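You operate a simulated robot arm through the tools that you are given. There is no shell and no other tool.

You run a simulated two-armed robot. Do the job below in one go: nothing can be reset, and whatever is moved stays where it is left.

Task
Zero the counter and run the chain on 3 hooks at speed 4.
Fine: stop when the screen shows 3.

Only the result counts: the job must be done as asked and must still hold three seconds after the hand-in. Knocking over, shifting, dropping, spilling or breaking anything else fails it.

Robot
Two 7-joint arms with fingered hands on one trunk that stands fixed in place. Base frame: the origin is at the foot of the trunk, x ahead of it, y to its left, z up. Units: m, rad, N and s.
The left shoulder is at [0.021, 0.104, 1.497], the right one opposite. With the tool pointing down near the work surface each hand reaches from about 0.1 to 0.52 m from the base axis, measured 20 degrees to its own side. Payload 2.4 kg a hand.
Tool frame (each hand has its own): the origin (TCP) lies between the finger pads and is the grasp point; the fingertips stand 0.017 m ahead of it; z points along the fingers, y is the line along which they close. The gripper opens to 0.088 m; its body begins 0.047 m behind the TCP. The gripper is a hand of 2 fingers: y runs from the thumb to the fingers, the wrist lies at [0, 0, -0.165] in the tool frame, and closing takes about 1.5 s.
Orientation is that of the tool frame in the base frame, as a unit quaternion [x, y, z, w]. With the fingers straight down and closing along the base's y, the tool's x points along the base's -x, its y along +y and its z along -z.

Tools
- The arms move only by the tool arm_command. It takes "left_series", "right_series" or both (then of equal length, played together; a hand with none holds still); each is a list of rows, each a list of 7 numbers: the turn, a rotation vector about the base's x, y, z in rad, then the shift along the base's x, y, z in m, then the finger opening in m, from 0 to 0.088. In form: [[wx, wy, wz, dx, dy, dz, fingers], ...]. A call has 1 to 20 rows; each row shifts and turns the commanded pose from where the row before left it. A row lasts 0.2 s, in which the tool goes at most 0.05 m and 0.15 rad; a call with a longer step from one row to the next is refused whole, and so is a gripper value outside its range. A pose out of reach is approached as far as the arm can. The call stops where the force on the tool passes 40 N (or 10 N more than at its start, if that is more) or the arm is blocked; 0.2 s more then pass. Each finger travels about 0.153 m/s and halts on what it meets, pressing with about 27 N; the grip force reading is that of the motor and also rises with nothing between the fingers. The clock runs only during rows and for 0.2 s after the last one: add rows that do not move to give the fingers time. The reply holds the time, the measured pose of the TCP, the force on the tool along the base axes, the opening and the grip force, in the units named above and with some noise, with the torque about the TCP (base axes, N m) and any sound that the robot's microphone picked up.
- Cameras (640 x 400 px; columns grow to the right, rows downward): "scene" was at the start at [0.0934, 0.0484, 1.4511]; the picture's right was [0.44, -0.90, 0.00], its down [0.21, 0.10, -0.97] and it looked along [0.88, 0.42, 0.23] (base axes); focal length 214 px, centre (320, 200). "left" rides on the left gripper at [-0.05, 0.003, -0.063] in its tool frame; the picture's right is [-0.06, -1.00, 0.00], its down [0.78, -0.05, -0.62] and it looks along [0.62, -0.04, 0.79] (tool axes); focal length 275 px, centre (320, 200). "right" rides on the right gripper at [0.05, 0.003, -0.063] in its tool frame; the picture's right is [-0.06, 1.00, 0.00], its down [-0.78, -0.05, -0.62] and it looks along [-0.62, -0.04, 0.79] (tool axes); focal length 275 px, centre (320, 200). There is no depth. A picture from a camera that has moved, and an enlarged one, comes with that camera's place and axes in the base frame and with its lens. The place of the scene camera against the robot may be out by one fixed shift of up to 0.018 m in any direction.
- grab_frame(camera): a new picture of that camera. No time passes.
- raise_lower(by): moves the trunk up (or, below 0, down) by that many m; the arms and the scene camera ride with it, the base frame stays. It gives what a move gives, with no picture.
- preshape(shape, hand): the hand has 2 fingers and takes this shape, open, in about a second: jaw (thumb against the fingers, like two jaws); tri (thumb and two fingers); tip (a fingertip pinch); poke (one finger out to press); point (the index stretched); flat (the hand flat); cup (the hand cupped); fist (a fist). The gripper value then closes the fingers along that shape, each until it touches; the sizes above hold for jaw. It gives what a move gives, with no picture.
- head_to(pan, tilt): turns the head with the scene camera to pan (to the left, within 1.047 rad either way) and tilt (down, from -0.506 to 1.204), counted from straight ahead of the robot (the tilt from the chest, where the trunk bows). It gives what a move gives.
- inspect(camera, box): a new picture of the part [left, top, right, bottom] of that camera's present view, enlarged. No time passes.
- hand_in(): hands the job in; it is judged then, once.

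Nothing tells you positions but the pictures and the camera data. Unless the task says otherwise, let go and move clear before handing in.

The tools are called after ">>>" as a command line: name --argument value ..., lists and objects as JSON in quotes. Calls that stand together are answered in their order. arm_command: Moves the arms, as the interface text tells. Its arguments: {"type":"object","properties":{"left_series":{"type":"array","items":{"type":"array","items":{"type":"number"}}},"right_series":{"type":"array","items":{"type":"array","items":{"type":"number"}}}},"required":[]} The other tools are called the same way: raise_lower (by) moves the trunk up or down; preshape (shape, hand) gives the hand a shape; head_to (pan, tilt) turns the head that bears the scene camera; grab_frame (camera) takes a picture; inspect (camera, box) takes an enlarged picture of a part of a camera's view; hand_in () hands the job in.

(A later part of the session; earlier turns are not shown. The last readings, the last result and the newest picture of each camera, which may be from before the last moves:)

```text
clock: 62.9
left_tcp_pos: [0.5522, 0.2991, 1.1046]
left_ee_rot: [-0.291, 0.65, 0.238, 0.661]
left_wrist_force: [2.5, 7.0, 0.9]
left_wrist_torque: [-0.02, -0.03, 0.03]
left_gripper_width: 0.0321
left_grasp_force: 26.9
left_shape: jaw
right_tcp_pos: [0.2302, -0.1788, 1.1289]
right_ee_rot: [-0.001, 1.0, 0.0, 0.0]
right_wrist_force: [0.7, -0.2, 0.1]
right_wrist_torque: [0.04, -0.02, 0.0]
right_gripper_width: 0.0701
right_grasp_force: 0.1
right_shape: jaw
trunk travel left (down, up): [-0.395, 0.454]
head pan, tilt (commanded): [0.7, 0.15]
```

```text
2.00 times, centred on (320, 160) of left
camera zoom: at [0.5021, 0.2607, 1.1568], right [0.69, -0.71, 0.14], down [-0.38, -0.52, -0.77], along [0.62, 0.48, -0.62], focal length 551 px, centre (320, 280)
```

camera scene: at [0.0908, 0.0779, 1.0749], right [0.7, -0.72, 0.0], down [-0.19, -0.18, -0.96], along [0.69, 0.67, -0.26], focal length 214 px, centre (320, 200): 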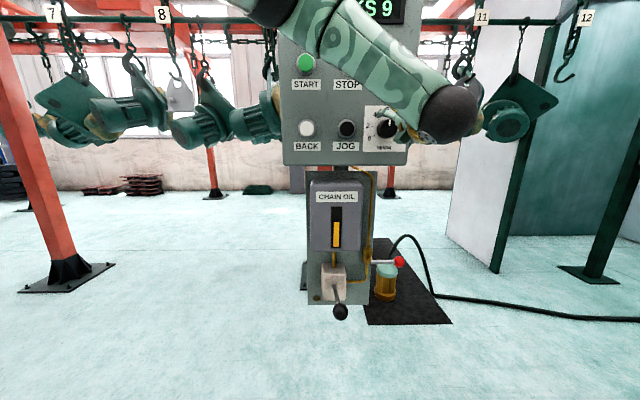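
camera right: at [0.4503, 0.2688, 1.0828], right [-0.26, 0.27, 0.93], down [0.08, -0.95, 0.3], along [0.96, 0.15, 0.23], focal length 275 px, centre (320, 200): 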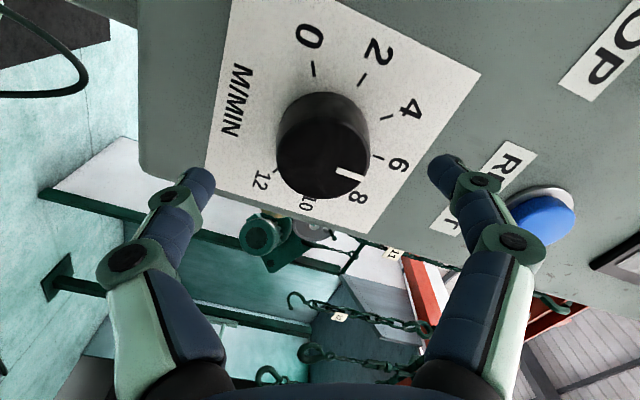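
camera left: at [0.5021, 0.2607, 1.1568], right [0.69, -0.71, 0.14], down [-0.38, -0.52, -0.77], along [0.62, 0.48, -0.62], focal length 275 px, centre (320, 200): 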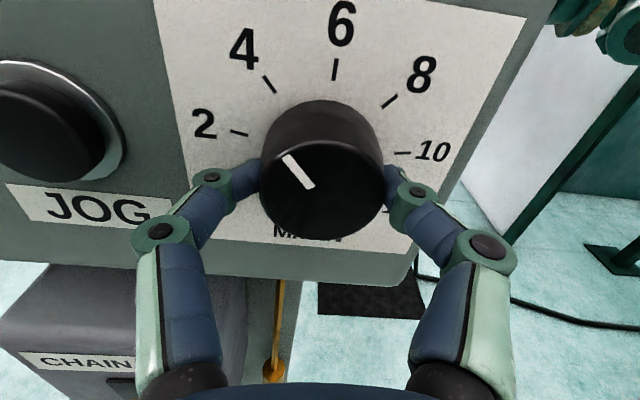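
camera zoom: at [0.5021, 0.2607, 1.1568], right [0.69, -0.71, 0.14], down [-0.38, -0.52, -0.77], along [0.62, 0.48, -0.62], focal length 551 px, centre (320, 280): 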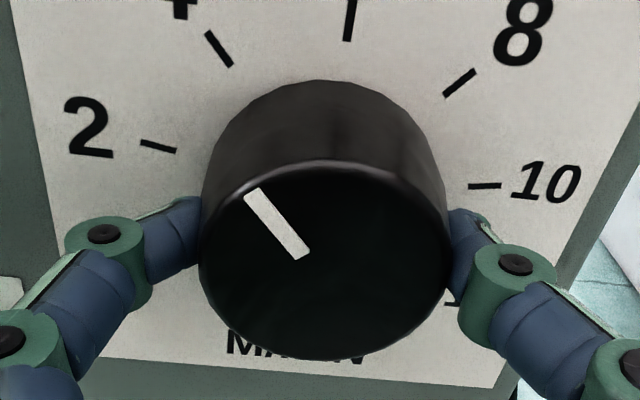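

The knob followed the hand; the pointer now reads close to 4 (I measure about 41–42° left of the 6 mark). I'll enlarge for a finer check.

>>> inspect --camera "left" --box '[230, 40, 410, 250]'

>>> inspect --camera "left" --box '[180, 10, 460, 180]'

```text
1.90 times, centred on (320, 145) of left
camera zoom: at [0.5021, 0.2607, 1.1568], right [0.69, -0.71, 0.14], down [-0.38, -0.52, -0.77], along [0.62, 0.48, -0.62], focal length 524 px, centre (320, 305)
```

zoom: 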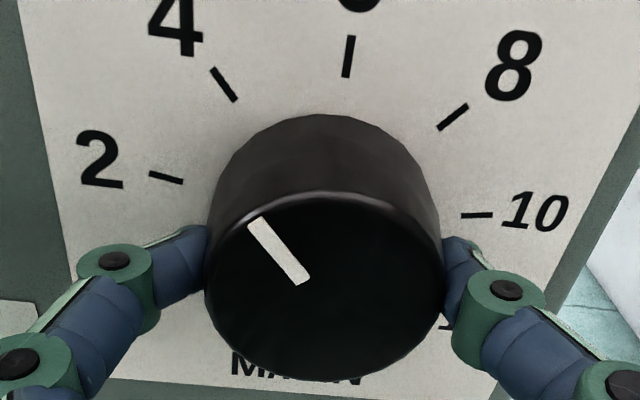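

```text
2.29 times, centred on (320, 95) of left
camera zoom: at [0.5021, 0.2607, 1.1568], right [0.69, -0.71, 0.14], down [-0.38, -0.52, -0.77], along [0.62, 0.48, -0.62], focal length 629 px, centre (320, 440)
```

zoom: 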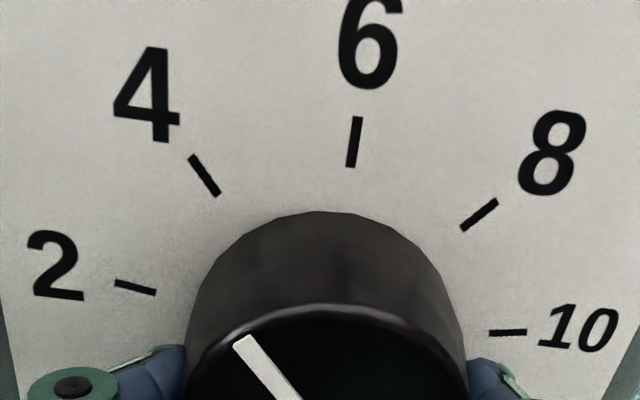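

The pointer is at roughly 41° against the 40° tick, i.e. about 3.95. I'll nudge it back a degree clockwise, then open only a little (to stay clear of JOG) and back straight off.

>>> arm_command --left_series '[[0.0143, 0.014, 0, 0, 0, 0, 0.02], [0, 0, 0, 0, 0, 0, 0.02], [0, 0, 0, 0, 0, 0, 0.045], [0, 0, 0, 0, 0, 0, 0.055], [0, 0, 0, 0, 0, 0, 0.055], [0, 0, 0, 0, 0, 0, 0.055], [0, 0, 0, -0.0072, -0.007, 0, 0.055], [0, 0, 0, -0.0072, -0.007, 0, 0.055], [0, 0, 0, -0.0072, -0.007, 0, 0.055], [0, 0, 0, -0.0072, -0.007, 0, 0.055], [0, 0, 0, 0, 0, 0, 0.055]]'

>>> grab_frame --camera "left"

>>> inspect --camera "left" --box '[220, 60, 420, 240]'

```text
clock: 65.3
left_tcp_pos: [0.5238, 0.2719, 1.1052]
left_ee_rot: [-0.285, 0.652, 0.246, 0.658]
left_wrist_force: [0.4, 0.0, 0.2]
left_wrist_torque: [0.01, 0.03, 0.03]
left_gripper_width: 0.0549
left_grasp_force: 0.0
left_shape: jaw
right_tcp_pos: [0.2299, -0.1788, 1.1298]
right_ee_rot: [-0.002, 1.0, 0.0, 0.001]
right_wrist_force: [0.6, -0.3, 0.1]
right_wrist_torque: [0.01, -0.01, -0.03]
right_gripper_width: 0.0701
right_grasp_force: 0.0
right_shape: jaw
trunk travel left (down, up): [-0.395, 0.454]
head pan, tilt (commanded): [0.7, 0.15]
```

```text
taken
camera left: at [0.4732, 0.2313, 1.1561], right [0.69, -0.71, 0.12], down [-0.39, -0.5, -0.77], along [0.61, 0.49, -0.62], focal length 275 px, centre (320, 200)
```

left: 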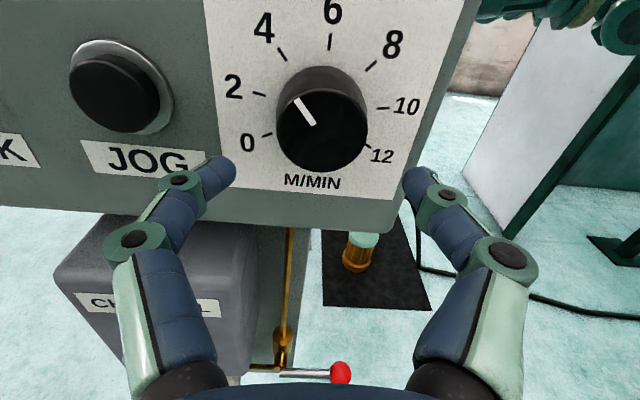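

```text
2.22 times, centred on (320, 150) of left
camera zoom: at [0.4732, 0.2313, 1.1561], right [0.69, -0.71, 0.12], down [-0.39, -0.5, -0.77], along [0.61, 0.49, -0.62], focal length 612 px, centre (320, 311)
```

zoom: 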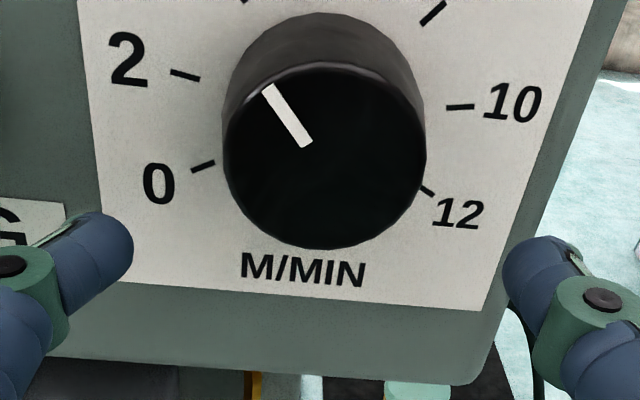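

The pointer now reads 40.2° left of 6, i.e. speed 4.0, and the hand is clear. I'll raise the trunk back up to the button row, close the fingers and check alignment on RESET.

>>> raise_lower --by 0.13

>>> arm_command --left_series '[[0, 0, 0, 0, 0, 0, 0.03], [0, 0, 0, 0, 0, 0, 0.0], [0, 0, 0, 0, 0, 0, 0.0], [0, 0, 0, 0, 0, 0, 0.0], [0, 0, 0, 0, 0, 0, 0.0], [0, 0, 0, 0, 0, 0, 0.0]]'

>>> grab_frame --camera "left"

>>> head_to --pan 0.55 --tilt 0.0

>>> grab_frame --camera "scene"

```text
clock: 66.9
left_tcp_pos: [0.5237, 0.2716, 1.2345]
left_ee_rot: [-0.285, 0.652, 0.247, 0.658]
left_wrist_force: [0.6, 0.6, -0.4]
left_wrist_torque: [0.01, -0.02, -0.03]
left_gripper_width: 0.0547
left_grasp_force: 0.0
left_shape: jaw
right_tcp_pos: [0.2298, -0.179, 1.2597]
right_ee_rot: [-0.001, 1.0, 0.0, -0.001]
right_wrist_force: [-0.2, 0.0, -0.4]
right_wrist_torque: [-0.02, -0.03, 0.02]
right_gripper_width: 0.0702
right_grasp_force: 0.0
right_shape: jaw
trunk travel left (down, up): [-0.525, 0.324]
head pan, tilt (commanded): [0.7, 0.15]
```

```text
clock: 68.3
left_tcp_pos: [0.5235, 0.2712, 1.2343]
left_ee_rot: [-0.285, 0.652, 0.246, 0.658]
left_wrist_force: [-0.7, -1.0, -0.4]
left_wrist_torque: [0.05, 0.03, 0.01]
left_gripper_width: 0.0
left_grasp_force: 26.8
left_shape: jaw
right_tcp_pos: [0.2285, -0.181, 1.2598]
right_ee_rot: [-0.001, 1.0, 0.0, -0.001]
right_wrist_force: [0.0, 0.3, 0.0]
right_wrist_torque: [0.01, -0.01, 0.01]
right_gripper_width: 0.0699
right_grasp_force: 0.0
right_shape: jaw
trunk travel left (down, up): [-0.525, 0.324]
head pan, tilt (commanded): [0.7, 0.15]
```

```text
taken
camera left: at [0.4736, 0.2311, 1.287], right [0.69, -0.71, 0.12], down [-0.39, -0.5, -0.77], along [0.61, 0.49, -0.62], focal length 275 px, centre (320, 200)
```

left: 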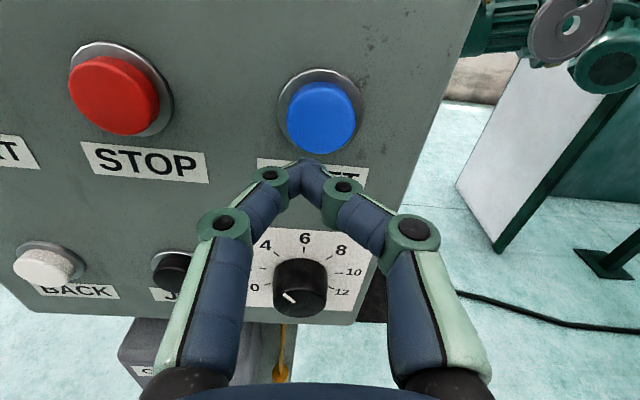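

```text
clock: 69.0
left_tcp_pos: [0.5241, 0.2716, 1.2356]
left_ee_rot: [-0.285, 0.652, 0.246, 0.658]
left_wrist_force: [-0.3, -0.4, -0.3]
left_wrist_torque: [-0.02, 0.02, 0.0]
left_gripper_width: 0.0
left_grasp_force: 26.9
left_shape: jaw
right_tcp_pos: [0.2302, -0.1795, 1.2594]
right_ee_rot: [0.0, 1.0, 0.0, -0.001]
right_wrist_force: [-0.2, 0.1, 0.2]
right_wrist_torque: [-0.01, 0.01, 0.01]
right_gripper_width: 0.07
right_grasp_force: 0.0
right_shape: jaw
trunk travel left (down, up): [-0.525, 0.324]
head pan, tilt (commanded): [0.55, 0.0]
```

```text
taken
camera scene: at [0.0844, 0.0815, 1.2055], right [0.74, -0.68, 0.0], down [-0.18, -0.2, -0.96], along [0.65, 0.71, -0.26], focal length 214 px, centre (320, 200)
```

scene: 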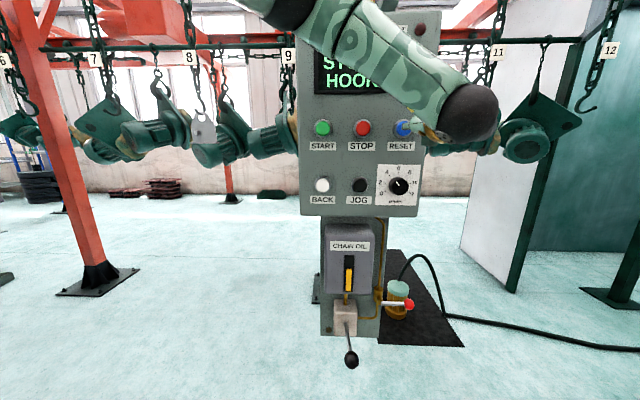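

The closed fingertips lie about 5 mm left of the tool axis; RESET is straight ahead. I'll correct for that and advance to a few millimetres from the button.

>>> arm_command --left_series '[[0, 0, 0, 0.0035, -0.0036, 0.001, 0.0], [0, 0, 0, 0.00697, 0.00682, 0, 0.0], [0, 0, 0, 0.00697, 0.00682, 0, 0.0], [0, 0, 0, 0.00697, 0.00682, 0, 0.0], [0, 0, 0, 0.00697, 0.00682, 0, 0.0], [0, 0, 0, 0, 0, 0, 0.0]]'

>>> grab_frame --camera "left"

>>> inspect --camera "scene" --box '[290, 0, 500, 200]'

```text
clock: 70.4
left_tcp_pos: [0.5534, 0.297, 1.2391]
left_ee_rot: [-0.284, 0.653, 0.245, 0.658]
left_wrist_force: [-2.2, -2.6, -1.3]
left_wrist_torque: [-0.03, 0.0, 0.01]
left_gripper_width: 0.0
left_grasp_force: 27.3
left_shape: jaw
left hand out of reach, approached as far as the arm can: row 4
right_tcp_pos: [0.2292, -0.1798, 1.2601]
right_ee_rot: [-0.001, 1.0, 0.0, 0.0]
right_wrist_force: [-0.1, 0.0, -0.1]
right_wrist_torque: [0.02, 0.0, 0.0]
right_gripper_width: 0.0702
right_grasp_force: 0.1
right_shape: jaw
trunk travel left (down, up): [-0.525, 0.324]
head pan, tilt (commanded): [0.55, 0.0]
heard: click
```

```text
taken
camera left: at [0.5029, 0.2564, 1.2902], right [0.69, -0.71, 0.12], down [-0.39, -0.5, -0.77], along [0.61, 0.49, -0.63], focal length 275 px, centre (320, 200)
```

left: 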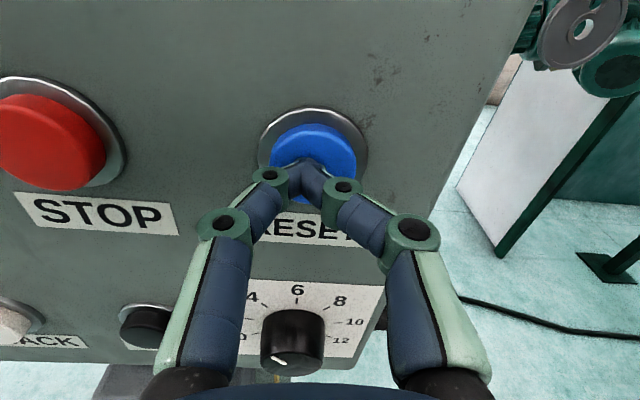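

```text
2.00 times, centred on (395, 100) of scene
camera zoom: at [0.0839, 0.0816, 1.2057], right [0.74, -0.67, 0.0], down [-0.18, -0.19, -0.96], along [0.65, 0.71, -0.26], focal length 429 px, centre (170, 400)
```

zoom: 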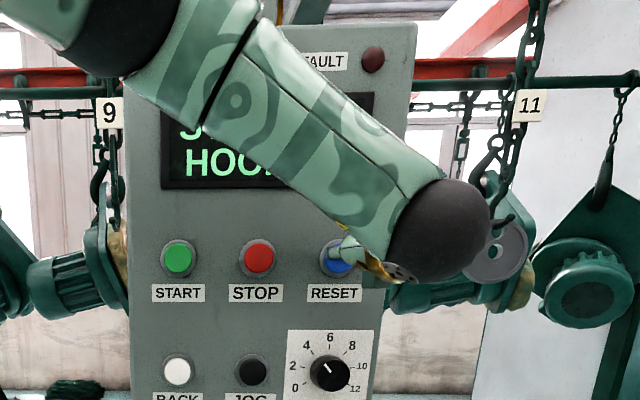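

I heard a click, so RESET was pressed. I'll back the left hand off and swing the right hand's camera up so it can read the screen past the left arm.

>>> arm_command --left_series '[[0, 0, 0, -0.0072, -0.007, 0, 0.0], [0, 0, 0, -0.0072, -0.007, 0, 0.0], [0, 0, 0, -0.0072, -0.007, 0, 0.0], [0, 0, 0, -0.0072, -0.007, 0, 0.0], [0, 0, 0, 0, 0, 0, 0.0], [0, 0, 0, 0, 0, 0, 0.0], [0, 0, 0, 0, 0, 0, 0.0], [0, 0, 0, 0, 0, 0, 0.0], [0, 0, 0, 0, 0, 0, 0.0], [0, 0, 0, 0, 0, 0, 0.0]]' --right_series '[[0, -0.14, 0, 0.01, 0.008, 0.005, 0.07], [0, -0.14, 0, 0.01, 0.008, 0.005, 0.07], [0, -0.14, 0, 0.01, 0.008, 0.005, 0.07], [0, -0.14, 0, 0.01, 0.008, 0.005, 0.07], [0, -0.14, 0, 0.01, 0.008, 0.005, 0.07], [0, 0, 0.13, 0.01, 0.008, 0.005, 0.07], [0, 0, 0.13, 0.01, 0.008, 0.005, 0.07], [0, 0, 0.13, 0.01, 0.008, 0.005, 0.07], [0, 0, 0.13, 0.01, 0.008, 0.005, 0.07], [0, 0, 0.13, 0.01, 0.008, 0.005, 0.07]]'

>>> grab_frame --camera "right"

>>> grab_frame --camera "scene"

```text
clock: 72.6
left_tcp_pos: [0.5242, 0.267, 1.238]
left_ee_rot: [-0.285, 0.652, 0.245, 0.658]
left_wrist_force: [1.3, -1.1, -0.2]
left_wrist_torque: [0.0, 0.0, 0.0]
left_gripper_width: 0.0
left_grasp_force: 26.8
left_shape: jaw
right_tcp_pos: [0.3473, -0.0958, 1.3237]
right_ee_rot: [-0.302, 0.89, 0.11, 0.325]
right_wrist_force: [-0.2, 0.8, -0.7]
right_wrist_torque: [0.04, 0.02, 0.01]
right_gripper_width: 0.07
right_grasp_force: 0.0
right_shape: jaw
right hand out of reach, approached as far as the arm can: row 3, 4, 5
trunk travel left (down, up): [-0.525, 0.324]
head pan, tilt (commanded): [0.55, 0.0]
```

```text
taken
camera right: at [0.2851, -0.1422, 1.3398], right [-0.57, 0.82, 0.04], down [0.19, 0.08, 0.98], along [0.8, 0.56, -0.2], focal length 275 px, centre (320, 200)
```

right: 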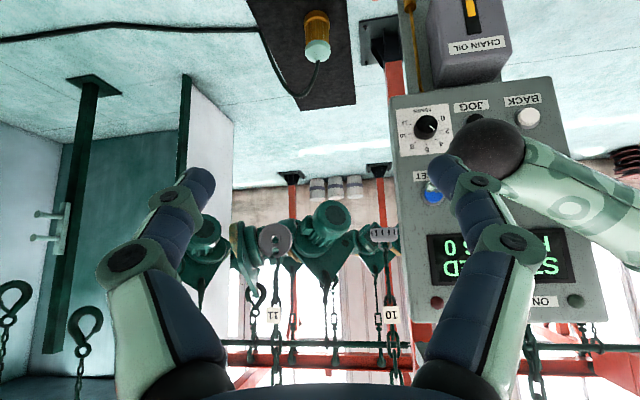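

```text
taken
camera scene: at [0.086, 0.0803, 1.205], right [0.72, -0.69, 0.0], down [-0.19, -0.2, -0.96], along [0.67, 0.7, -0.27], focal length 214 px, centre (320, 200)
```

scene: 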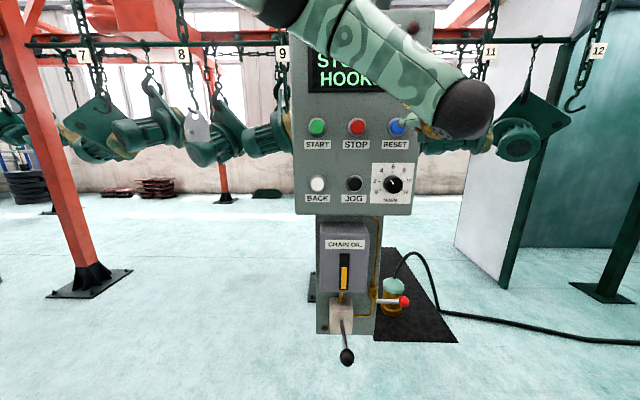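

The right camera (image upside down) sees the screen between its fingers. I'll enlarge it to read the count.

>>> inspect --camera "right" --box '[390, 140, 640, 320]'

```text
2.22 times, centred on (515, 230) of right
camera zoom: at [0.2851, -0.1422, 1.3398], right [-0.57, 0.82, 0.04], down [0.19, 0.08, 0.98], along [0.8, 0.56, -0.2], focal length 612 px, centre (-113, 133)
```

zoom: 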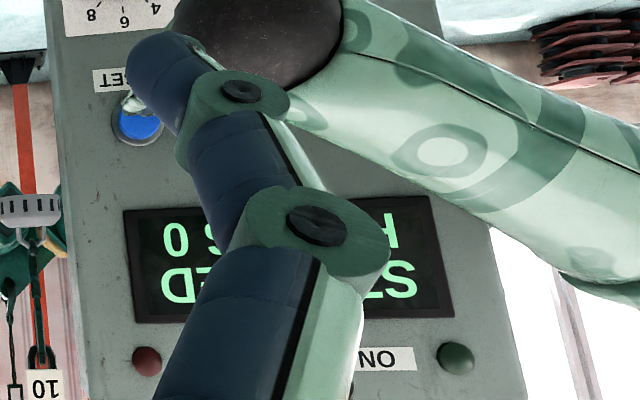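

The screen reads HOOKS 0, so the counter is zeroed. Next I slide the left hand along the panel at the same stand-off past STOP toward START, and check whether the arm reaches.

>>> arm_command --left_series '[[0, 0, 0, -0.0154, 0.0158, 0, 0.0], [0, 0, 0, -0.0154, 0.0158, 0, 0.0], [0, 0, 0, -0.0154, 0.0158, 0, 0.0], [0, 0, 0, -0.0154, 0.0158, 0, 0.0], [0, 0, 0, 0, 0, 0, 0.0]]'

>>> grab_frame --camera "left"

>>> grab_frame --camera "scene"

```text
clock: 73.8
left_tcp_pos: [0.4626, 0.3316, 1.2401]
left_ee_rot: [-0.285, 0.652, 0.247, 0.658]
left_wrist_force: [-0.8, 0.2, 0.7]
left_wrist_torque: [0.0, 0.03, -0.02]
left_gripper_width: 0.0
left_grasp_force: 26.4
left_shape: jaw
right_tcp_pos: [0.3491, -0.0974, 1.3237]
right_ee_rot: [-0.3, 0.89, 0.11, 0.325]
right_wrist_force: [-0.2, 1.1, -0.3]
right_wrist_torque: [0.03, 0.0, -0.02]
right_gripper_width: 0.0702
right_grasp_force: 0.1
right_shape: jaw
trunk travel left (down, up): [-0.525, 0.324]
head pan, tilt (commanded): [0.55, 0.0]
```

```text
taken
camera left: at [0.4115, 0.292, 1.2914], right [0.69, -0.71, 0.12], down [-0.39, -0.5, -0.77], along [0.61, 0.49, -0.62], focal length 275 px, centre (320, 200)
```

left: 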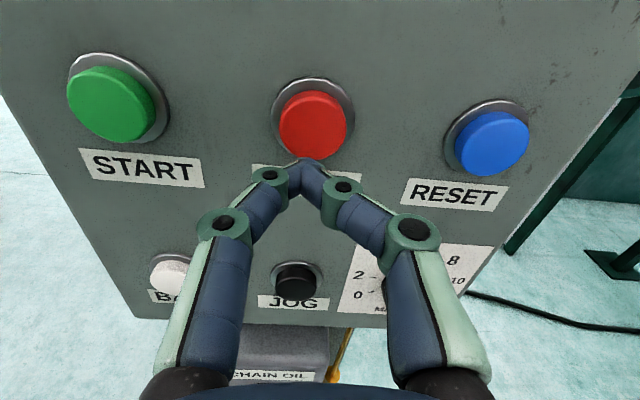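

```text
taken
camera scene: at [0.0982, 0.0658, 1.2082], right [0.57, -0.82, 0.0], down [-0.19, -0.13, -0.97], along [0.8, 0.55, -0.24], focal length 214 px, centre (320, 200)
```

scene: 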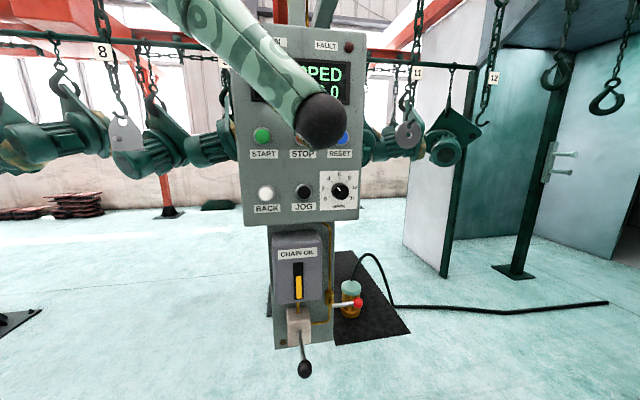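

STOP is directly ahead of the fingertips here, and the scene camera can read the count digit. I continue the same slide to START.

>>> arm_command --left_series '[[0, 0, 0, -0.0156, 0.016, 0, 0.0], [0, 0, 0, -0.0156, 0.016, 0, 0.0], [0, 0, 0, -0.0156, 0.016, 0, 0.0], [0, 0, 0, -0.0156, 0.016, 0, 0.0], [0, 0, 0, 0, 0, 0, 0.0]]'

>>> grab_frame --camera "left"

>>> grab_frame --camera "scene"

```text
clock: 75.0
left_tcp_pos: [0.4004, 0.3936, 1.2401]
left_ee_rot: [-0.287, 0.652, 0.248, 0.657]
left_wrist_force: [0.5, 0.3, -0.9]
left_wrist_torque: [-0.03, 0.01, -0.02]
left_gripper_width: 0.0
left_grasp_force: 27.0
left_shape: jaw
right_tcp_pos: [0.3473, -0.0962, 1.3231]
right_ee_rot: [-0.301, 0.89, 0.109, 0.324]
right_wrist_force: [0.6, -0.1, -0.2]
right_wrist_torque: [0.03, 0.01, 0.0]
right_gripper_width: 0.07
right_grasp_force: 0.1
right_shape: jaw
trunk travel left (down, up): [-0.525, 0.324]
head pan, tilt (commanded): [0.55, 0.0]
```

```text
taken
camera left: at [0.3507, 0.3533, 1.2911], right [0.7, -0.71, 0.12], down [-0.39, -0.51, -0.77], along [0.6, 0.49, -0.63], focal length 275 px, centre (320, 200)
```

left: 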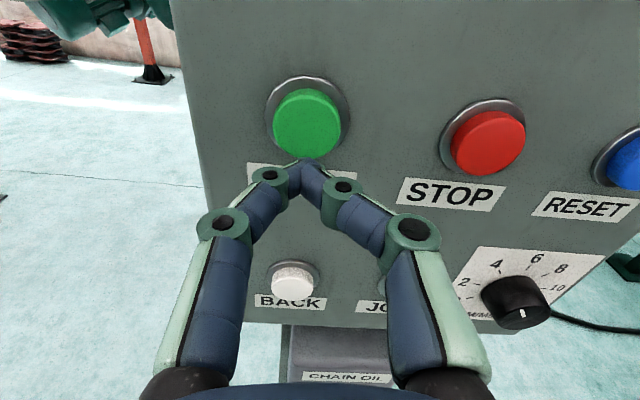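

```text
taken
camera scene: at [0.1025, 0.0565, 1.2206], right [0.47, -0.88, 0.0], down [-0.09, -0.05, -0.99], along [0.88, 0.47, -0.11], focal length 214 px, centre (320, 200)
```

scene: 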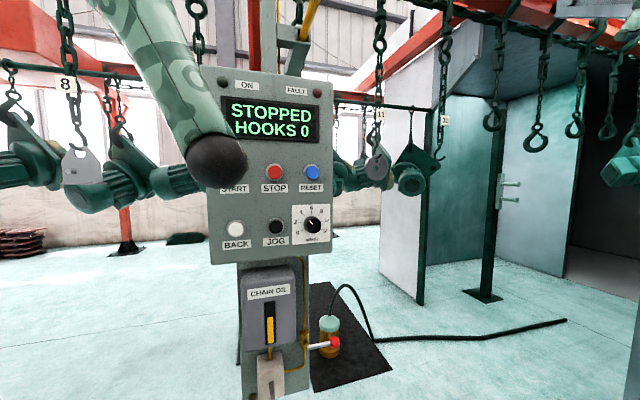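

The hand is now squarely in front of START and the screen reads STOPPED, HOOKS 0. I press START and pull back right away.

>>> arm_command --left_series '[[0, 0, 0, 0.0086, 0.0084, 0, 0.0], [0, 0, 0, 0.0086, 0.0084, 0, 0.0], [0, 0, 0, 0.0043, 0.0042, 0, 0.0], [0, 0, 0, 0.0043, 0.0042, 0, 0.0], [0, 0, 0, 0.0043, 0.0042, 0, 0.0], [0, 0, 0, 0, 0, 0, 0.0], [0, 0, 0, -0.0086, -0.0084, 0, 0.0], [0, 0, 0, -0.0086, -0.0084, 0, 0.0]]'

>>> grab_frame --camera "scene"

```text
clock: 76.8
left_tcp_pos: [0.4162, 0.401, 1.2427]
left_ee_rot: [-0.285, 0.652, 0.247, 0.658]
left_wrist_force: [0.1, 0.3, -0.4]
left_wrist_torque: [0.02, -0.01, 0.01]
left_gripper_width: 0.0
left_grasp_force: 26.7
left_shape: jaw
left hand out of reach, approached as far as the arm can: row 1, 2, 5
right_tcp_pos: [0.3489, -0.0962, 1.3231]
right_ee_rot: [-0.3, 0.89, 0.11, 0.325]
right_wrist_force: [0.1, -0.1, -0.5]
right_wrist_torque: [-0.01, -0.02, 0.02]
right_gripper_width: 0.07
right_grasp_force: 0.0
right_shape: jaw
trunk travel left (down, up): [-0.525, 0.324]
head pan, tilt (commanded): [0.55, 0.0]
heard: click
```

```text
taken
camera scene: at [0.1012, 0.0602, 1.2144], right [0.51, -0.86, 0.0], down [-0.15, -0.09, -0.99], along [0.85, 0.5, -0.17], focal length 214 px, centre (320, 200)
```

scene: 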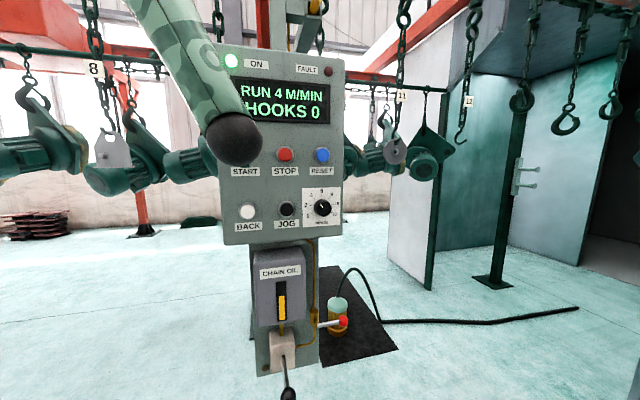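

The chain runs: the screen shows RUN 4 M/MIN, HOOKS 0. I move the hand over to stand ready in front of STOP.

>>> arm_command --left_series '[[0, 0, 0, -0.011, -0.0108, 0, 0.0], [0, 0, 0, 0.0144, -0.0147, -0.0007, 0.0], [0, 0, 0, 0.0144, -0.0147, -0.0007, 0.0], [0, 0, 0, 0.0143, -0.0146, -0.0006, 0.0], [0, 0, 0, 0.0143, -0.0146, -0.0006, 0.0]]'

>>> grab_frame --camera "scene"

>>> grab_frame --camera "left"

```text
clock: 78.0
left_tcp_pos: [0.4611, 0.3299, 1.2393]
left_ee_rot: [-0.284, 0.652, 0.247, 0.658]
left_wrist_force: [0.5, 1.0, 0.1]
left_wrist_torque: [0.01, 0.0, 0.03]
left_gripper_width: 0.0
left_grasp_force: 27.3
left_shape: jaw
right_tcp_pos: [0.3491, -0.0976, 1.3249]
right_ee_rot: [-0.301, 0.89, 0.109, 0.326]
right_wrist_force: [-0.1, 0.0, 0.7]
right_wrist_torque: [0.01, 0.0, 0.02]
right_gripper_width: 0.0702
right_grasp_force: 0.0
right_shape: jaw
trunk travel left (down, up): [-0.525, 0.324]
head pan, tilt (commanded): [0.55, 0.0]
```

```text
taken
camera scene: at [0.0968, 0.0676, 1.2107], right [0.59, -0.81, 0.0], down [-0.17, -0.12, -0.98], along [0.79, 0.58, -0.21], focal length 214 px, centre (320, 200)
```

scene: 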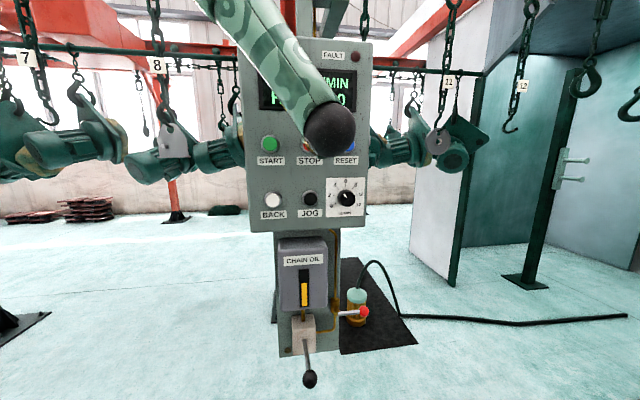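

```text
taken
camera left: at [0.4116, 0.2899, 1.2913], right [0.69, -0.71, 0.12], down [-0.39, -0.5, -0.77], along [0.61, 0.49, -0.62], focal length 275 px, centre (320, 200)
```

left: 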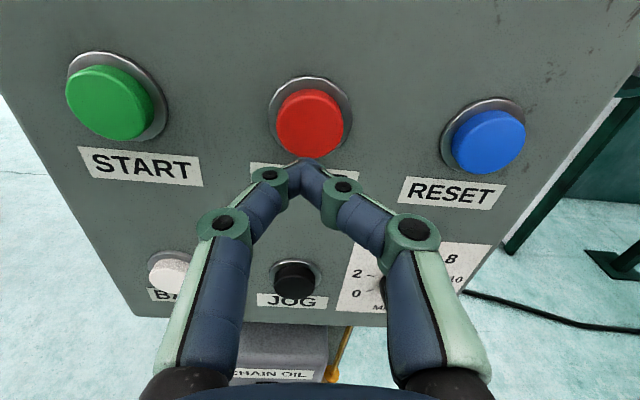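

The hand is ready in front of STOP and the count digit is in view. I close the gap to about a centimetre and let time pass while watching the count.

>>> arm_command --left_series '[[0, 0, 0, 0.0079, 0.0077, 0, 0.0], [0, 0, 0, 0.0079, 0.0077, 0, 0.0], [0, 0, 0, 0, 0, 0, 0.0], [0, 0, 0, 0, 0, 0, 0.0]]'

>>> inspect --camera "scene" --box '[200, 20, 400, 170]'

>>> grab_frame --camera "left"

```text
clock: 79.0
left_tcp_pos: [0.4767, 0.3465, 1.2396]
left_ee_rot: [-0.285, 0.652, 0.245, 0.658]
left_wrist_force: [0.0, -0.2, 0.1]
left_wrist_torque: [0.02, 0.03, 0.01]
left_gripper_width: 0.0001
left_grasp_force: 27.3
left_shape: jaw
right_tcp_pos: [0.3483, -0.0966, 1.3243]
right_ee_rot: [-0.301, 0.89, 0.11, 0.324]
right_wrist_force: [1.8, -0.3, 0.9]
right_wrist_torque: [-0.02, -0.04, -0.01]
right_gripper_width: 0.0699
right_grasp_force: 0.0
right_shape: jaw
trunk travel left (down, up): [-0.525, 0.324]
head pan, tilt (commanded): [0.55, 0.0]
```

```text
2.67 times, centred on (300, 95) of scene
camera zoom: at [0.097, 0.0674, 1.2086], right [0.59, -0.81, 0.0], down [-0.19, -0.14, -0.97], along [0.79, 0.57, -0.23], focal length 572 px, centre (373, 480)
```

zoom: 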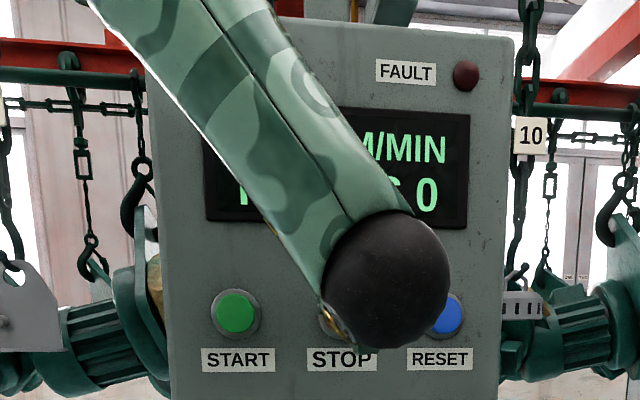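

```text
taken
camera left: at [0.4275, 0.3069, 1.2906], right [0.69, -0.71, 0.12], down [-0.39, -0.5, -0.77], along [0.61, 0.49, -0.62], focal length 275 px, centre (320, 200)
```

left: 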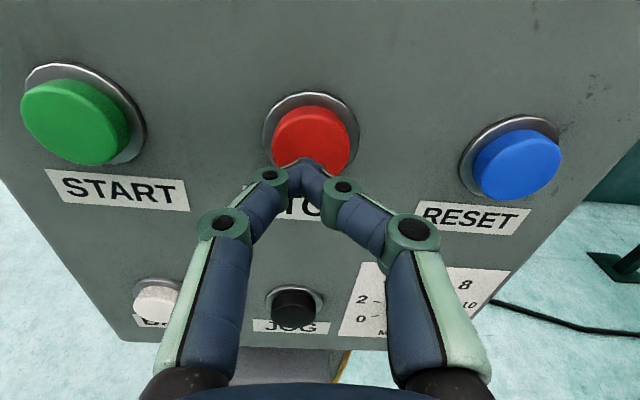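

Count still 0 at t=79, hook plates moving right. I wait two more seconds.

>>> arm_command --left_series '[[0, 0, 0, 0, 0, 0, 0.0], [0, 0, 0, 0, 0, 0, 0.0], [0, 0, 0, 0, 0, 0, 0.0], [0, 0, 0, 0, 0, 0, 0.0], [0, 0, 0, 0, 0, 0, 0.0], [0, 0, 0, 0, 0, 0, 0.0], [0, 0, 0, 0, 0, 0, 0.0], [0, 0, 0, 0, 0, 0, 0.0], [0, 0, 0, 0, 0, 0, 0.0]]'

>>> inspect --camera "scene" --box '[200, 20, 400, 170]'

```text
clock: 81.0
left_tcp_pos: [0.4763, 0.3469, 1.2396]
left_ee_rot: [-0.285, 0.652, 0.246, 0.658]
left_wrist_force: [-0.1, -0.8, 0.8]
left_wrist_torque: [0.02, -0.02, -0.02]
left_gripper_width: 0.0
left_grasp_force: 27.6
left_shape: jaw
right_tcp_pos: [0.3475, -0.0958, 1.325]
right_ee_rot: [-0.3, 0.89, 0.11, 0.326]
right_wrist_force: [-0.2, -0.6, 0.0]
right_wrist_torque: [0.01, 0.0, -0.04]
right_gripper_width: 0.0702
right_grasp_force: 0.0
right_shape: jaw
trunk travel left (down, up): [-0.525, 0.324]
head pan, tilt (commanded): [0.55, 0.0]
```

```text
2.67 times, centred on (300, 95) of scene
camera zoom: at [0.0986, 0.0651, 1.2092], right [0.56, -0.83, 0.0], down [-0.19, -0.13, -0.97], along [0.81, 0.55, -0.23], focal length 572 px, centre (373, 480)
```

zoom: 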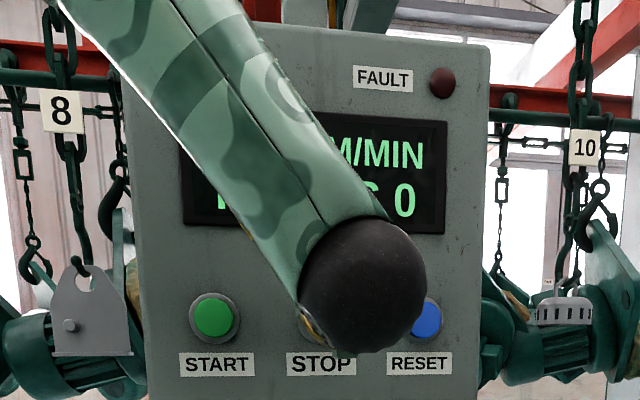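

Still 0 at t=81; hooks appear about 0.45 m apart, so roughly 7 s per hook. I keep waiting in short steps.

>>> arm_command --left_series '[[0, 0, 0, 0, 0, 0, 0.0], [0, 0, 0, 0, 0, 0, 0.0], [0, 0, 0, 0, 0, 0, 0.0], [0, 0, 0, 0, 0, 0, 0.0], [0, 0, 0, 0, 0, 0, 0.0], [0, 0, 0, 0, 0, 0, 0.0], [0, 0, 0, 0, 0, 0, 0.0], [0, 0, 0, 0, 0, 0, 0.0], [0, 0, 0, 0, 0, 0, 0.0]]'

>>> inspect --camera "scene" --box '[200, 20, 400, 170]'

```text
clock: 83.0
left_tcp_pos: [0.4776, 0.3468, 1.2405]
left_ee_rot: [-0.286, 0.651, 0.246, 0.658]
left_wrist_force: [-0.5, 0.0, -0.3]
left_wrist_torque: [-0.03, -0.01, 0.02]
left_gripper_width: 0.0001
left_grasp_force: 26.4
left_shape: jaw
right_tcp_pos: [0.3478, -0.0967, 1.3245]
right_ee_rot: [-0.3, 0.89, 0.109, 0.325]
right_wrist_force: [-0.7, 0.1, 0.2]
right_wrist_torque: [0.0, 0.0, -0.04]
right_gripper_width: 0.0699
right_grasp_force: 0.0
right_shape: jaw
trunk travel left (down, up): [-0.525, 0.324]
head pan, tilt (commanded): [0.55, 0.0]
```

```text
2.67 times, centred on (300, 95) of scene
camera zoom: at [0.1011, 0.0603, 1.215], right [0.51, -0.86, 0.0], down [-0.14, -0.08, -0.99], along [0.85, 0.51, -0.17], focal length 572 px, centre (373, 480)
```

zoom: 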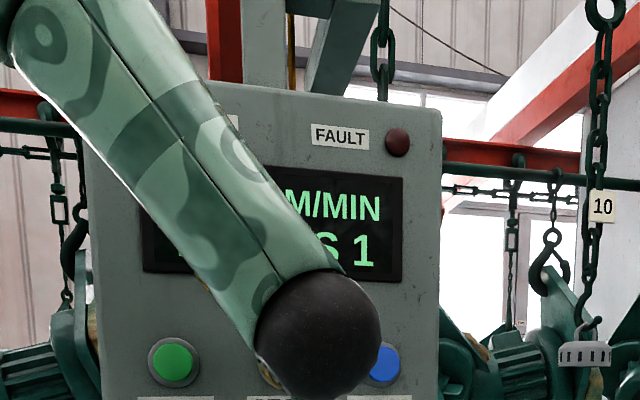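

The count is 1 at t=83. I'll wait a few seconds and check for 2.

>>> arm_command --left_series '[[0, 0, 0, 0, 0, 0, 0.0], [0, 0, 0, 0, 0, 0, 0.0], [0, 0, 0, 0, 0, 0, 0.0], [0, 0, 0, 0, 0, 0, 0.0], [0, 0, 0, 0, 0, 0, 0.0], [0, 0, 0, 0, 0, 0, 0.0], [0, 0, 0, 0, 0, 0, 0.0], [0, 0, 0, 0, 0, 0, 0.0], [0, 0, 0, 0, 0, 0, 0.0], [0, 0, 0, 0, 0, 0, 0.0], [0, 0, 0, 0, 0, 0, 0.0], [0, 0, 0, 0, 0, 0, 0.0], [0, 0, 0, 0, 0, 0, 0.0], [0, 0, 0, 0, 0, 0, 0.0]]'

>>> inspect --camera "scene" --box '[200, 20, 400, 170]'

```text
clock: 86.0
left_tcp_pos: [0.4779, 0.3469, 1.24]
left_ee_rot: [-0.284, 0.652, 0.245, 0.658]
left_wrist_force: [-0.9, 0.1, -0.1]
left_wrist_torque: [-0.01, -0.01, -0.02]
left_gripper_width: 0.0
left_grasp_force: 27.4
left_shape: jaw
right_tcp_pos: [0.3479, -0.0958, 1.3238]
right_ee_rot: [-0.301, 0.89, 0.11, 0.325]
right_wrist_force: [0.8, 0.8, -0.3]
right_wrist_torque: [0.03, 0.02, -0.01]
right_gripper_width: 0.0699
right_grasp_force: 0.1
right_shape: jaw
trunk travel left (down, up): [-0.525, 0.324]
head pan, tilt (commanded): [0.55, 0.0]
```

```text
2.67 times, centred on (300, 95) of scene
camera zoom: at [0.1008, 0.0609, 1.2149], right [0.52, -0.86, 0.0], down [-0.14, -0.09, -0.99], along [0.84, 0.51, -0.17], focal length 572 px, centre (373, 480)
```

zoom: 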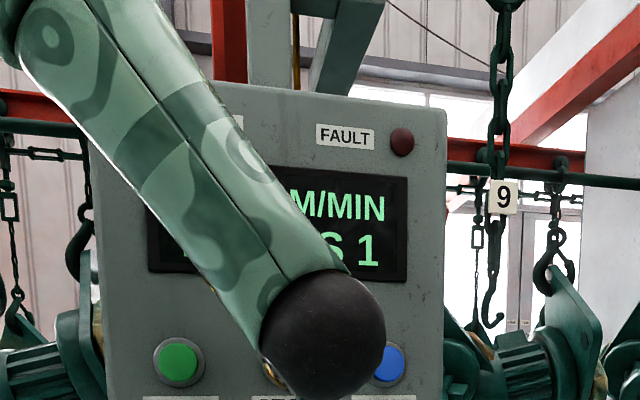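

Still 1 at t=86, with hook 9 just emerged. I continue in shorter waits.

>>> arm_command --left_series '[[0, 0, 0, 0, 0, 0, 0.0], [0, 0, 0, 0, 0, 0, 0.0], [0, 0, 0, 0, 0, 0, 0.0], [0, 0, 0, 0, 0, 0, 0.0], [0, 0, 0, 0, 0, 0, 0.0], [0, 0, 0, 0, 0, 0, 0.0], [0, 0, 0, 0, 0, 0, 0.0]]'

>>> inspect --camera "scene" --box '[200, 20, 400, 170]'

```text
clock: 87.6
left_tcp_pos: [0.4777, 0.347, 1.2397]
left_ee_rot: [-0.285, 0.652, 0.246, 0.658]
left_wrist_force: [0.3, 0.1, -0.2]
left_wrist_torque: [0.0, -0.01, 0.0]
left_gripper_width: 0.0001
left_grasp_force: 27.2
left_shape: jaw
right_tcp_pos: [0.3495, -0.096, 1.3228]
right_ee_rot: [-0.301, 0.89, 0.11, 0.325]
right_wrist_force: [-0.9, 0.4, -0.4]
right_wrist_torque: [0.0, -0.02, 0.01]
right_gripper_width: 0.0701
right_grasp_force: 0.0
right_shape: jaw
trunk travel left (down, up): [-0.525, 0.324]
head pan, tilt (commanded): [0.55, 0.0]
```

```text
2.67 times, centred on (300, 95) of scene
camera zoom: at [0.1007, 0.0611, 1.2143], right [0.52, -0.85, 0.0], down [-0.15, -0.09, -0.99], along [0.84, 0.51, -0.17], focal length 572 px, centre (373, 480)
```

zoom: 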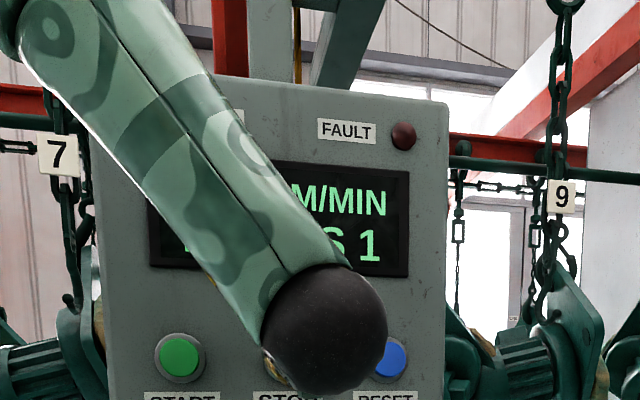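

Still 1 at t=87.6. I wait another 0.8 s.

>>> arm_command --left_series '[[0, 0, 0, 0, 0, 0, 0.0], [0, 0, 0, 0, 0, 0, 0.0], [0, 0, 0, 0, 0, 0, 0.0]]'

>>> inspect --camera "scene" --box '[200, 20, 400, 170]'

```text
clock: 88.4
left_tcp_pos: [0.4777, 0.347, 1.2395]
left_ee_rot: [-0.284, 0.652, 0.246, 0.658]
left_wrist_force: [-0.8, 0.0, 0.4]
left_wrist_torque: [-0.02, -0.03, 0.0]
left_gripper_width: 0.0
left_grasp_force: 26.5
left_shape: jaw
right_tcp_pos: [0.3482, -0.0959, 1.3243]
right_ee_rot: [-0.3, 0.89, 0.109, 0.325]
right_wrist_force: [-0.6, 0.4, -0.6]
right_wrist_torque: [-0.01, 0.0, 0.05]
right_gripper_width: 0.07
right_grasp_force: 0.1
right_shape: jaw
trunk travel left (down, up): [-0.525, 0.324]
head pan, tilt (commanded): [0.55, 0.0]
```

```text
2.67 times, centred on (300, 95) of scene
camera zoom: at [0.1008, 0.0608, 1.2148], right [0.52, -0.86, 0.0], down [-0.14, -0.09, -0.99], along [0.84, 0.51, -0.17], focal length 572 px, centre (373, 480)
```

zoom: 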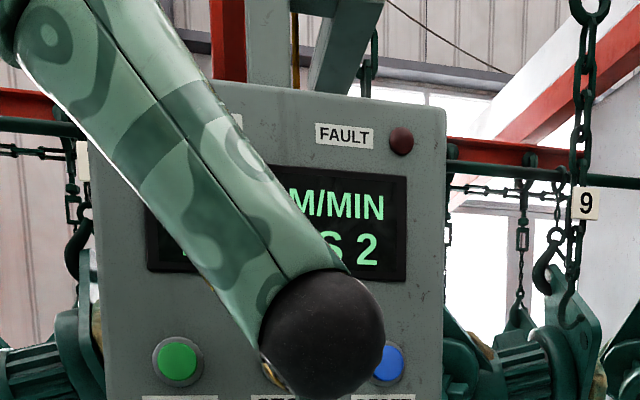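

The count is 2 at t=88.4; the spacing is about 6 s, so 3 should come near t≈94. I wait to about 92.6 and then step finely.

>>> arm_command --left_series '[[0, 0, 0, 0, 0, 0, 0.0], [0, 0, 0, 0, 0, 0, 0.0], [0, 0, 0, 0, 0, 0, 0.0], [0, 0, 0, 0, 0, 0, 0.0], [0, 0, 0, 0, 0, 0, 0.0], [0, 0, 0, 0, 0, 0, 0.0], [0, 0, 0, 0, 0, 0, 0.0], [0, 0, 0, 0, 0, 0, 0.0], [0, 0, 0, 0, 0, 0, 0.0], [0, 0, 0, 0, 0, 0, 0.0], [0, 0, 0, 0, 0, 0, 0.0], [0, 0, 0, 0, 0, 0, 0.0], [0, 0, 0, 0, 0, 0, 0.0], [0, 0, 0, 0, 0, 0, 0.0], [0, 0, 0, 0, 0, 0, 0.0], [0, 0, 0, 0, 0, 0, 0.0], [0, 0, 0, 0, 0, 0, 0.0], [0, 0, 0, 0, 0, 0, 0.0], [0, 0, 0, 0, 0, 0, 0.0]]'

>>> inspect --camera "scene" --box '[200, 20, 400, 170]'

>>> grab_frame --camera "left"

```text
clock: 92.4
left_tcp_pos: [0.4771, 0.3466, 1.2389]
left_ee_rot: [-0.285, 0.652, 0.246, 0.658]
left_wrist_force: [0.6, 0.7, 0.0]
left_wrist_torque: [-0.03, 0.01, -0.02]
left_gripper_width: 0.0
left_grasp_force: 26.9
left_shape: jaw
right_tcp_pos: [0.3479, -0.0962, 1.3228]
right_ee_rot: [-0.3, 0.89, 0.109, 0.325]
right_wrist_force: [-0.2, -0.6, -0.4]
right_wrist_torque: [-0.02, 0.0, 0.03]
right_gripper_width: 0.0704
right_grasp_force: 0.1
right_shape: jaw
trunk travel left (down, up): [-0.525, 0.324]
head pan, tilt (commanded): [0.55, 0.0]
```

```text
2.67 times, centred on (300, 95) of scene
camera zoom: at [0.1008, 0.0609, 1.2149], right [0.52, -0.86, 0.0], down [-0.14, -0.09, -0.99], along [0.84, 0.51, -0.17], focal length 572 px, centre (373, 480)
```

zoom: 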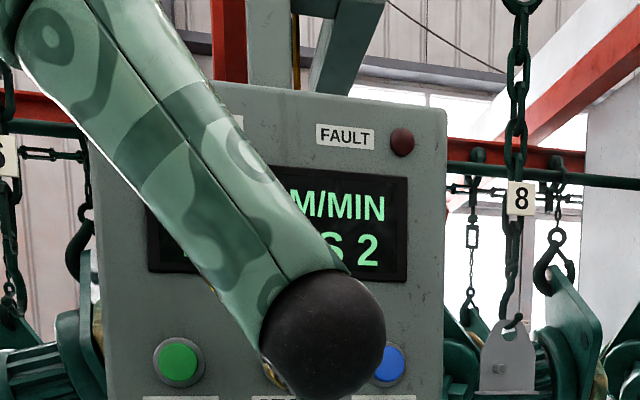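

```text
taken
camera left: at [0.4275, 0.3068, 1.2908], right [0.69, -0.71, 0.12], down [-0.39, -0.5, -0.77], along [0.61, 0.49, -0.62], focal length 275 px, centre (320, 200)
```

left: 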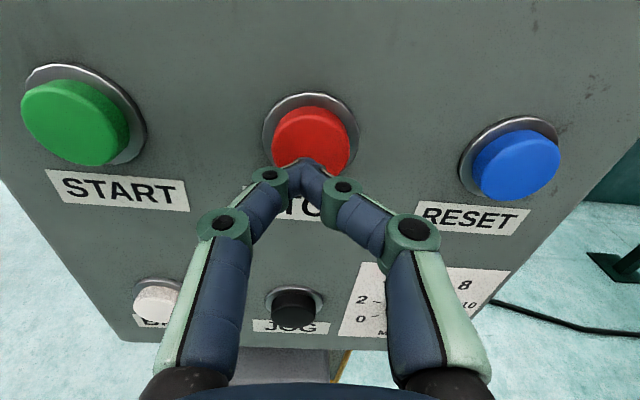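

Count is 2 at t=92.4, with hook 8 approaching the counting point. I wait in steps of 0.6–0.8 s.

>>> arm_command --left_series '[[0, 0, 0, 0, 0, 0, 0.0], [0, 0, 0, 0, 0, 0, 0.0], [0, 0, 0, 0, 0, 0, 0.0], [0, 0, 0, 0, 0, 0, 0.0]]'

>>> inspect --camera "scene" --box '[200, 20, 400, 170]'

```text
clock: 93.4
left_tcp_pos: [0.4778, 0.3468, 1.2399]
left_ee_rot: [-0.285, 0.652, 0.246, 0.658]
left_wrist_force: [0.4, -0.6, -0.1]
left_wrist_torque: [-0.01, -0.02, 0.02]
left_gripper_width: 0.0
left_grasp_force: 27.0
left_shape: jaw
right_tcp_pos: [0.348, -0.0959, 1.3237]
right_ee_rot: [-0.3, 0.89, 0.11, 0.325]
right_wrist_force: [0.1, -0.2, 0.6]
right_wrist_torque: [-0.02, -0.02, 0.02]
right_gripper_width: 0.0701
right_grasp_force: 0.0
right_shape: jaw
trunk travel left (down, up): [-0.525, 0.324]
head pan, tilt (commanded): [0.55, 0.0]
```

```text
2.67 times, centred on (300, 95) of scene
camera zoom: at [0.1007, 0.061, 1.2149], right [0.52, -0.85, 0.0], down [-0.14, -0.09, -0.99], along [0.84, 0.51, -0.17], focal length 572 px, centre (373, 480)
```

zoom: 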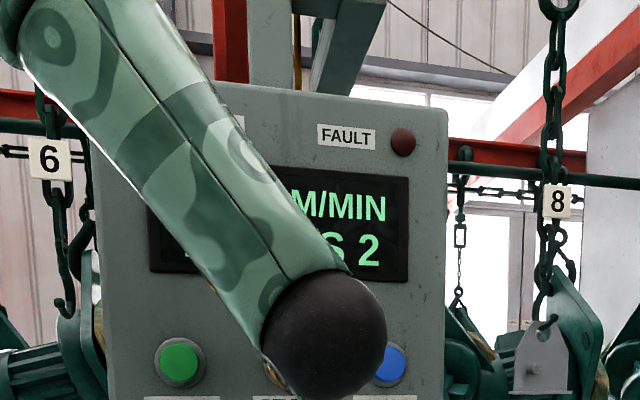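

Still 2 at t=93.4. Another 0.6 s.

>>> arm_command --left_series '[[0, 0, 0, 0, 0, 0, 0.0], [0, 0, 0, 0, 0, 0, 0.0]]'

>>> inspect --camera "scene" --box '[200, 20, 400, 170]'

```text
clock: 94.0
left_tcp_pos: [0.4771, 0.3453, 1.24]
left_ee_rot: [-0.284, 0.652, 0.245, 0.659]
left_wrist_force: [0.3, -0.4, -0.3]
left_wrist_torque: [0.04, -0.02, 0.0]
left_gripper_width: 0.0001
left_grasp_force: 27.1
left_shape: jaw
right_tcp_pos: [0.349, -0.0967, 1.3246]
right_ee_rot: [-0.3, 0.89, 0.11, 0.324]
right_wrist_force: [-0.3, 0.9, 0.4]
right_wrist_torque: [-0.03, 0.01, -0.01]
right_gripper_width: 0.07
right_grasp_force: 0.0
right_shape: jaw
trunk travel left (down, up): [-0.525, 0.324]
head pan, tilt (commanded): [0.55, 0.0]
```

```text
2.67 times, centred on (300, 95) of scene
camera zoom: at [0.1007, 0.061, 1.2143], right [0.52, -0.85, 0.0], down [-0.15, -0.09, -0.99], along [0.84, 0.51, -0.17], focal length 572 px, centre (373, 480)
```

zoom: 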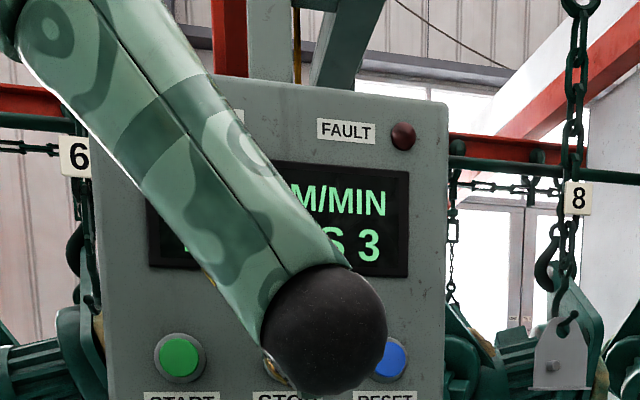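

The screen shows HOOKS 3, so I press STOP now.

>>> arm_command --left_series '[[0, 0, 0, 0.0057, 0.0056, 0, 0.0], [0, 0, 0, 0.0043, 0.0042, 0, 0.0], [0, 0, 0, 0.0036, 0.0035, 0, 0.0], [0, 0, 0, 0.0029, 0.0028, 0, 0.0]]'

>>> inspect --camera "scene" --box '[200, 20, 400, 170]'

```text
clock: 95.0
left_tcp_pos: [0.4926, 0.3602, 1.2397]
left_ee_rot: [-0.284, 0.652, 0.247, 0.658]
left_wrist_force: [-11.6, -9.9, -3.4]
left_wrist_torque: [-0.14, 0.06, 0.09]
left_gripper_width: 0.0
left_grasp_force: 27.0
left_shape: jaw
right_tcp_pos: [0.3465, -0.0983, 1.3245]
right_ee_rot: [-0.3, 0.89, 0.109, 0.326]
right_wrist_force: [-0.5, 0.1, 0.8]
right_wrist_torque: [-0.02, -0.02, -0.04]
right_gripper_width: 0.0702
right_grasp_force: 0.0
right_shape: jaw
trunk travel left (down, up): [-0.525, 0.324]
head pan, tilt (commanded): [0.55, 0.0]
heard: click
```

```text
2.67 times, centred on (300, 95) of scene
camera zoom: at [0.0988, 0.0597, 1.2143], right [0.52, -0.85, 0.0], down [-0.15, -0.09, -0.98], along [0.84, 0.51, -0.17], focal length 572 px, centre (373, 480)
```

zoom: 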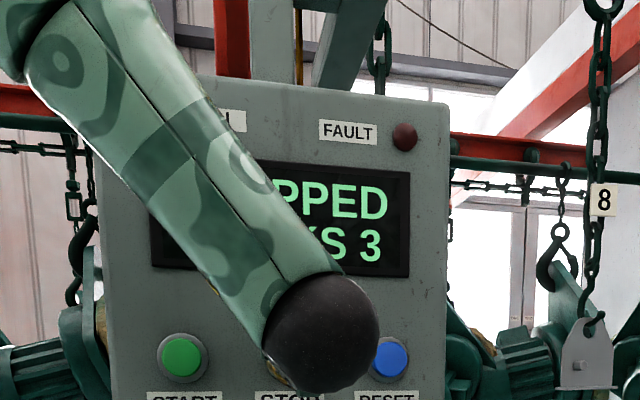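

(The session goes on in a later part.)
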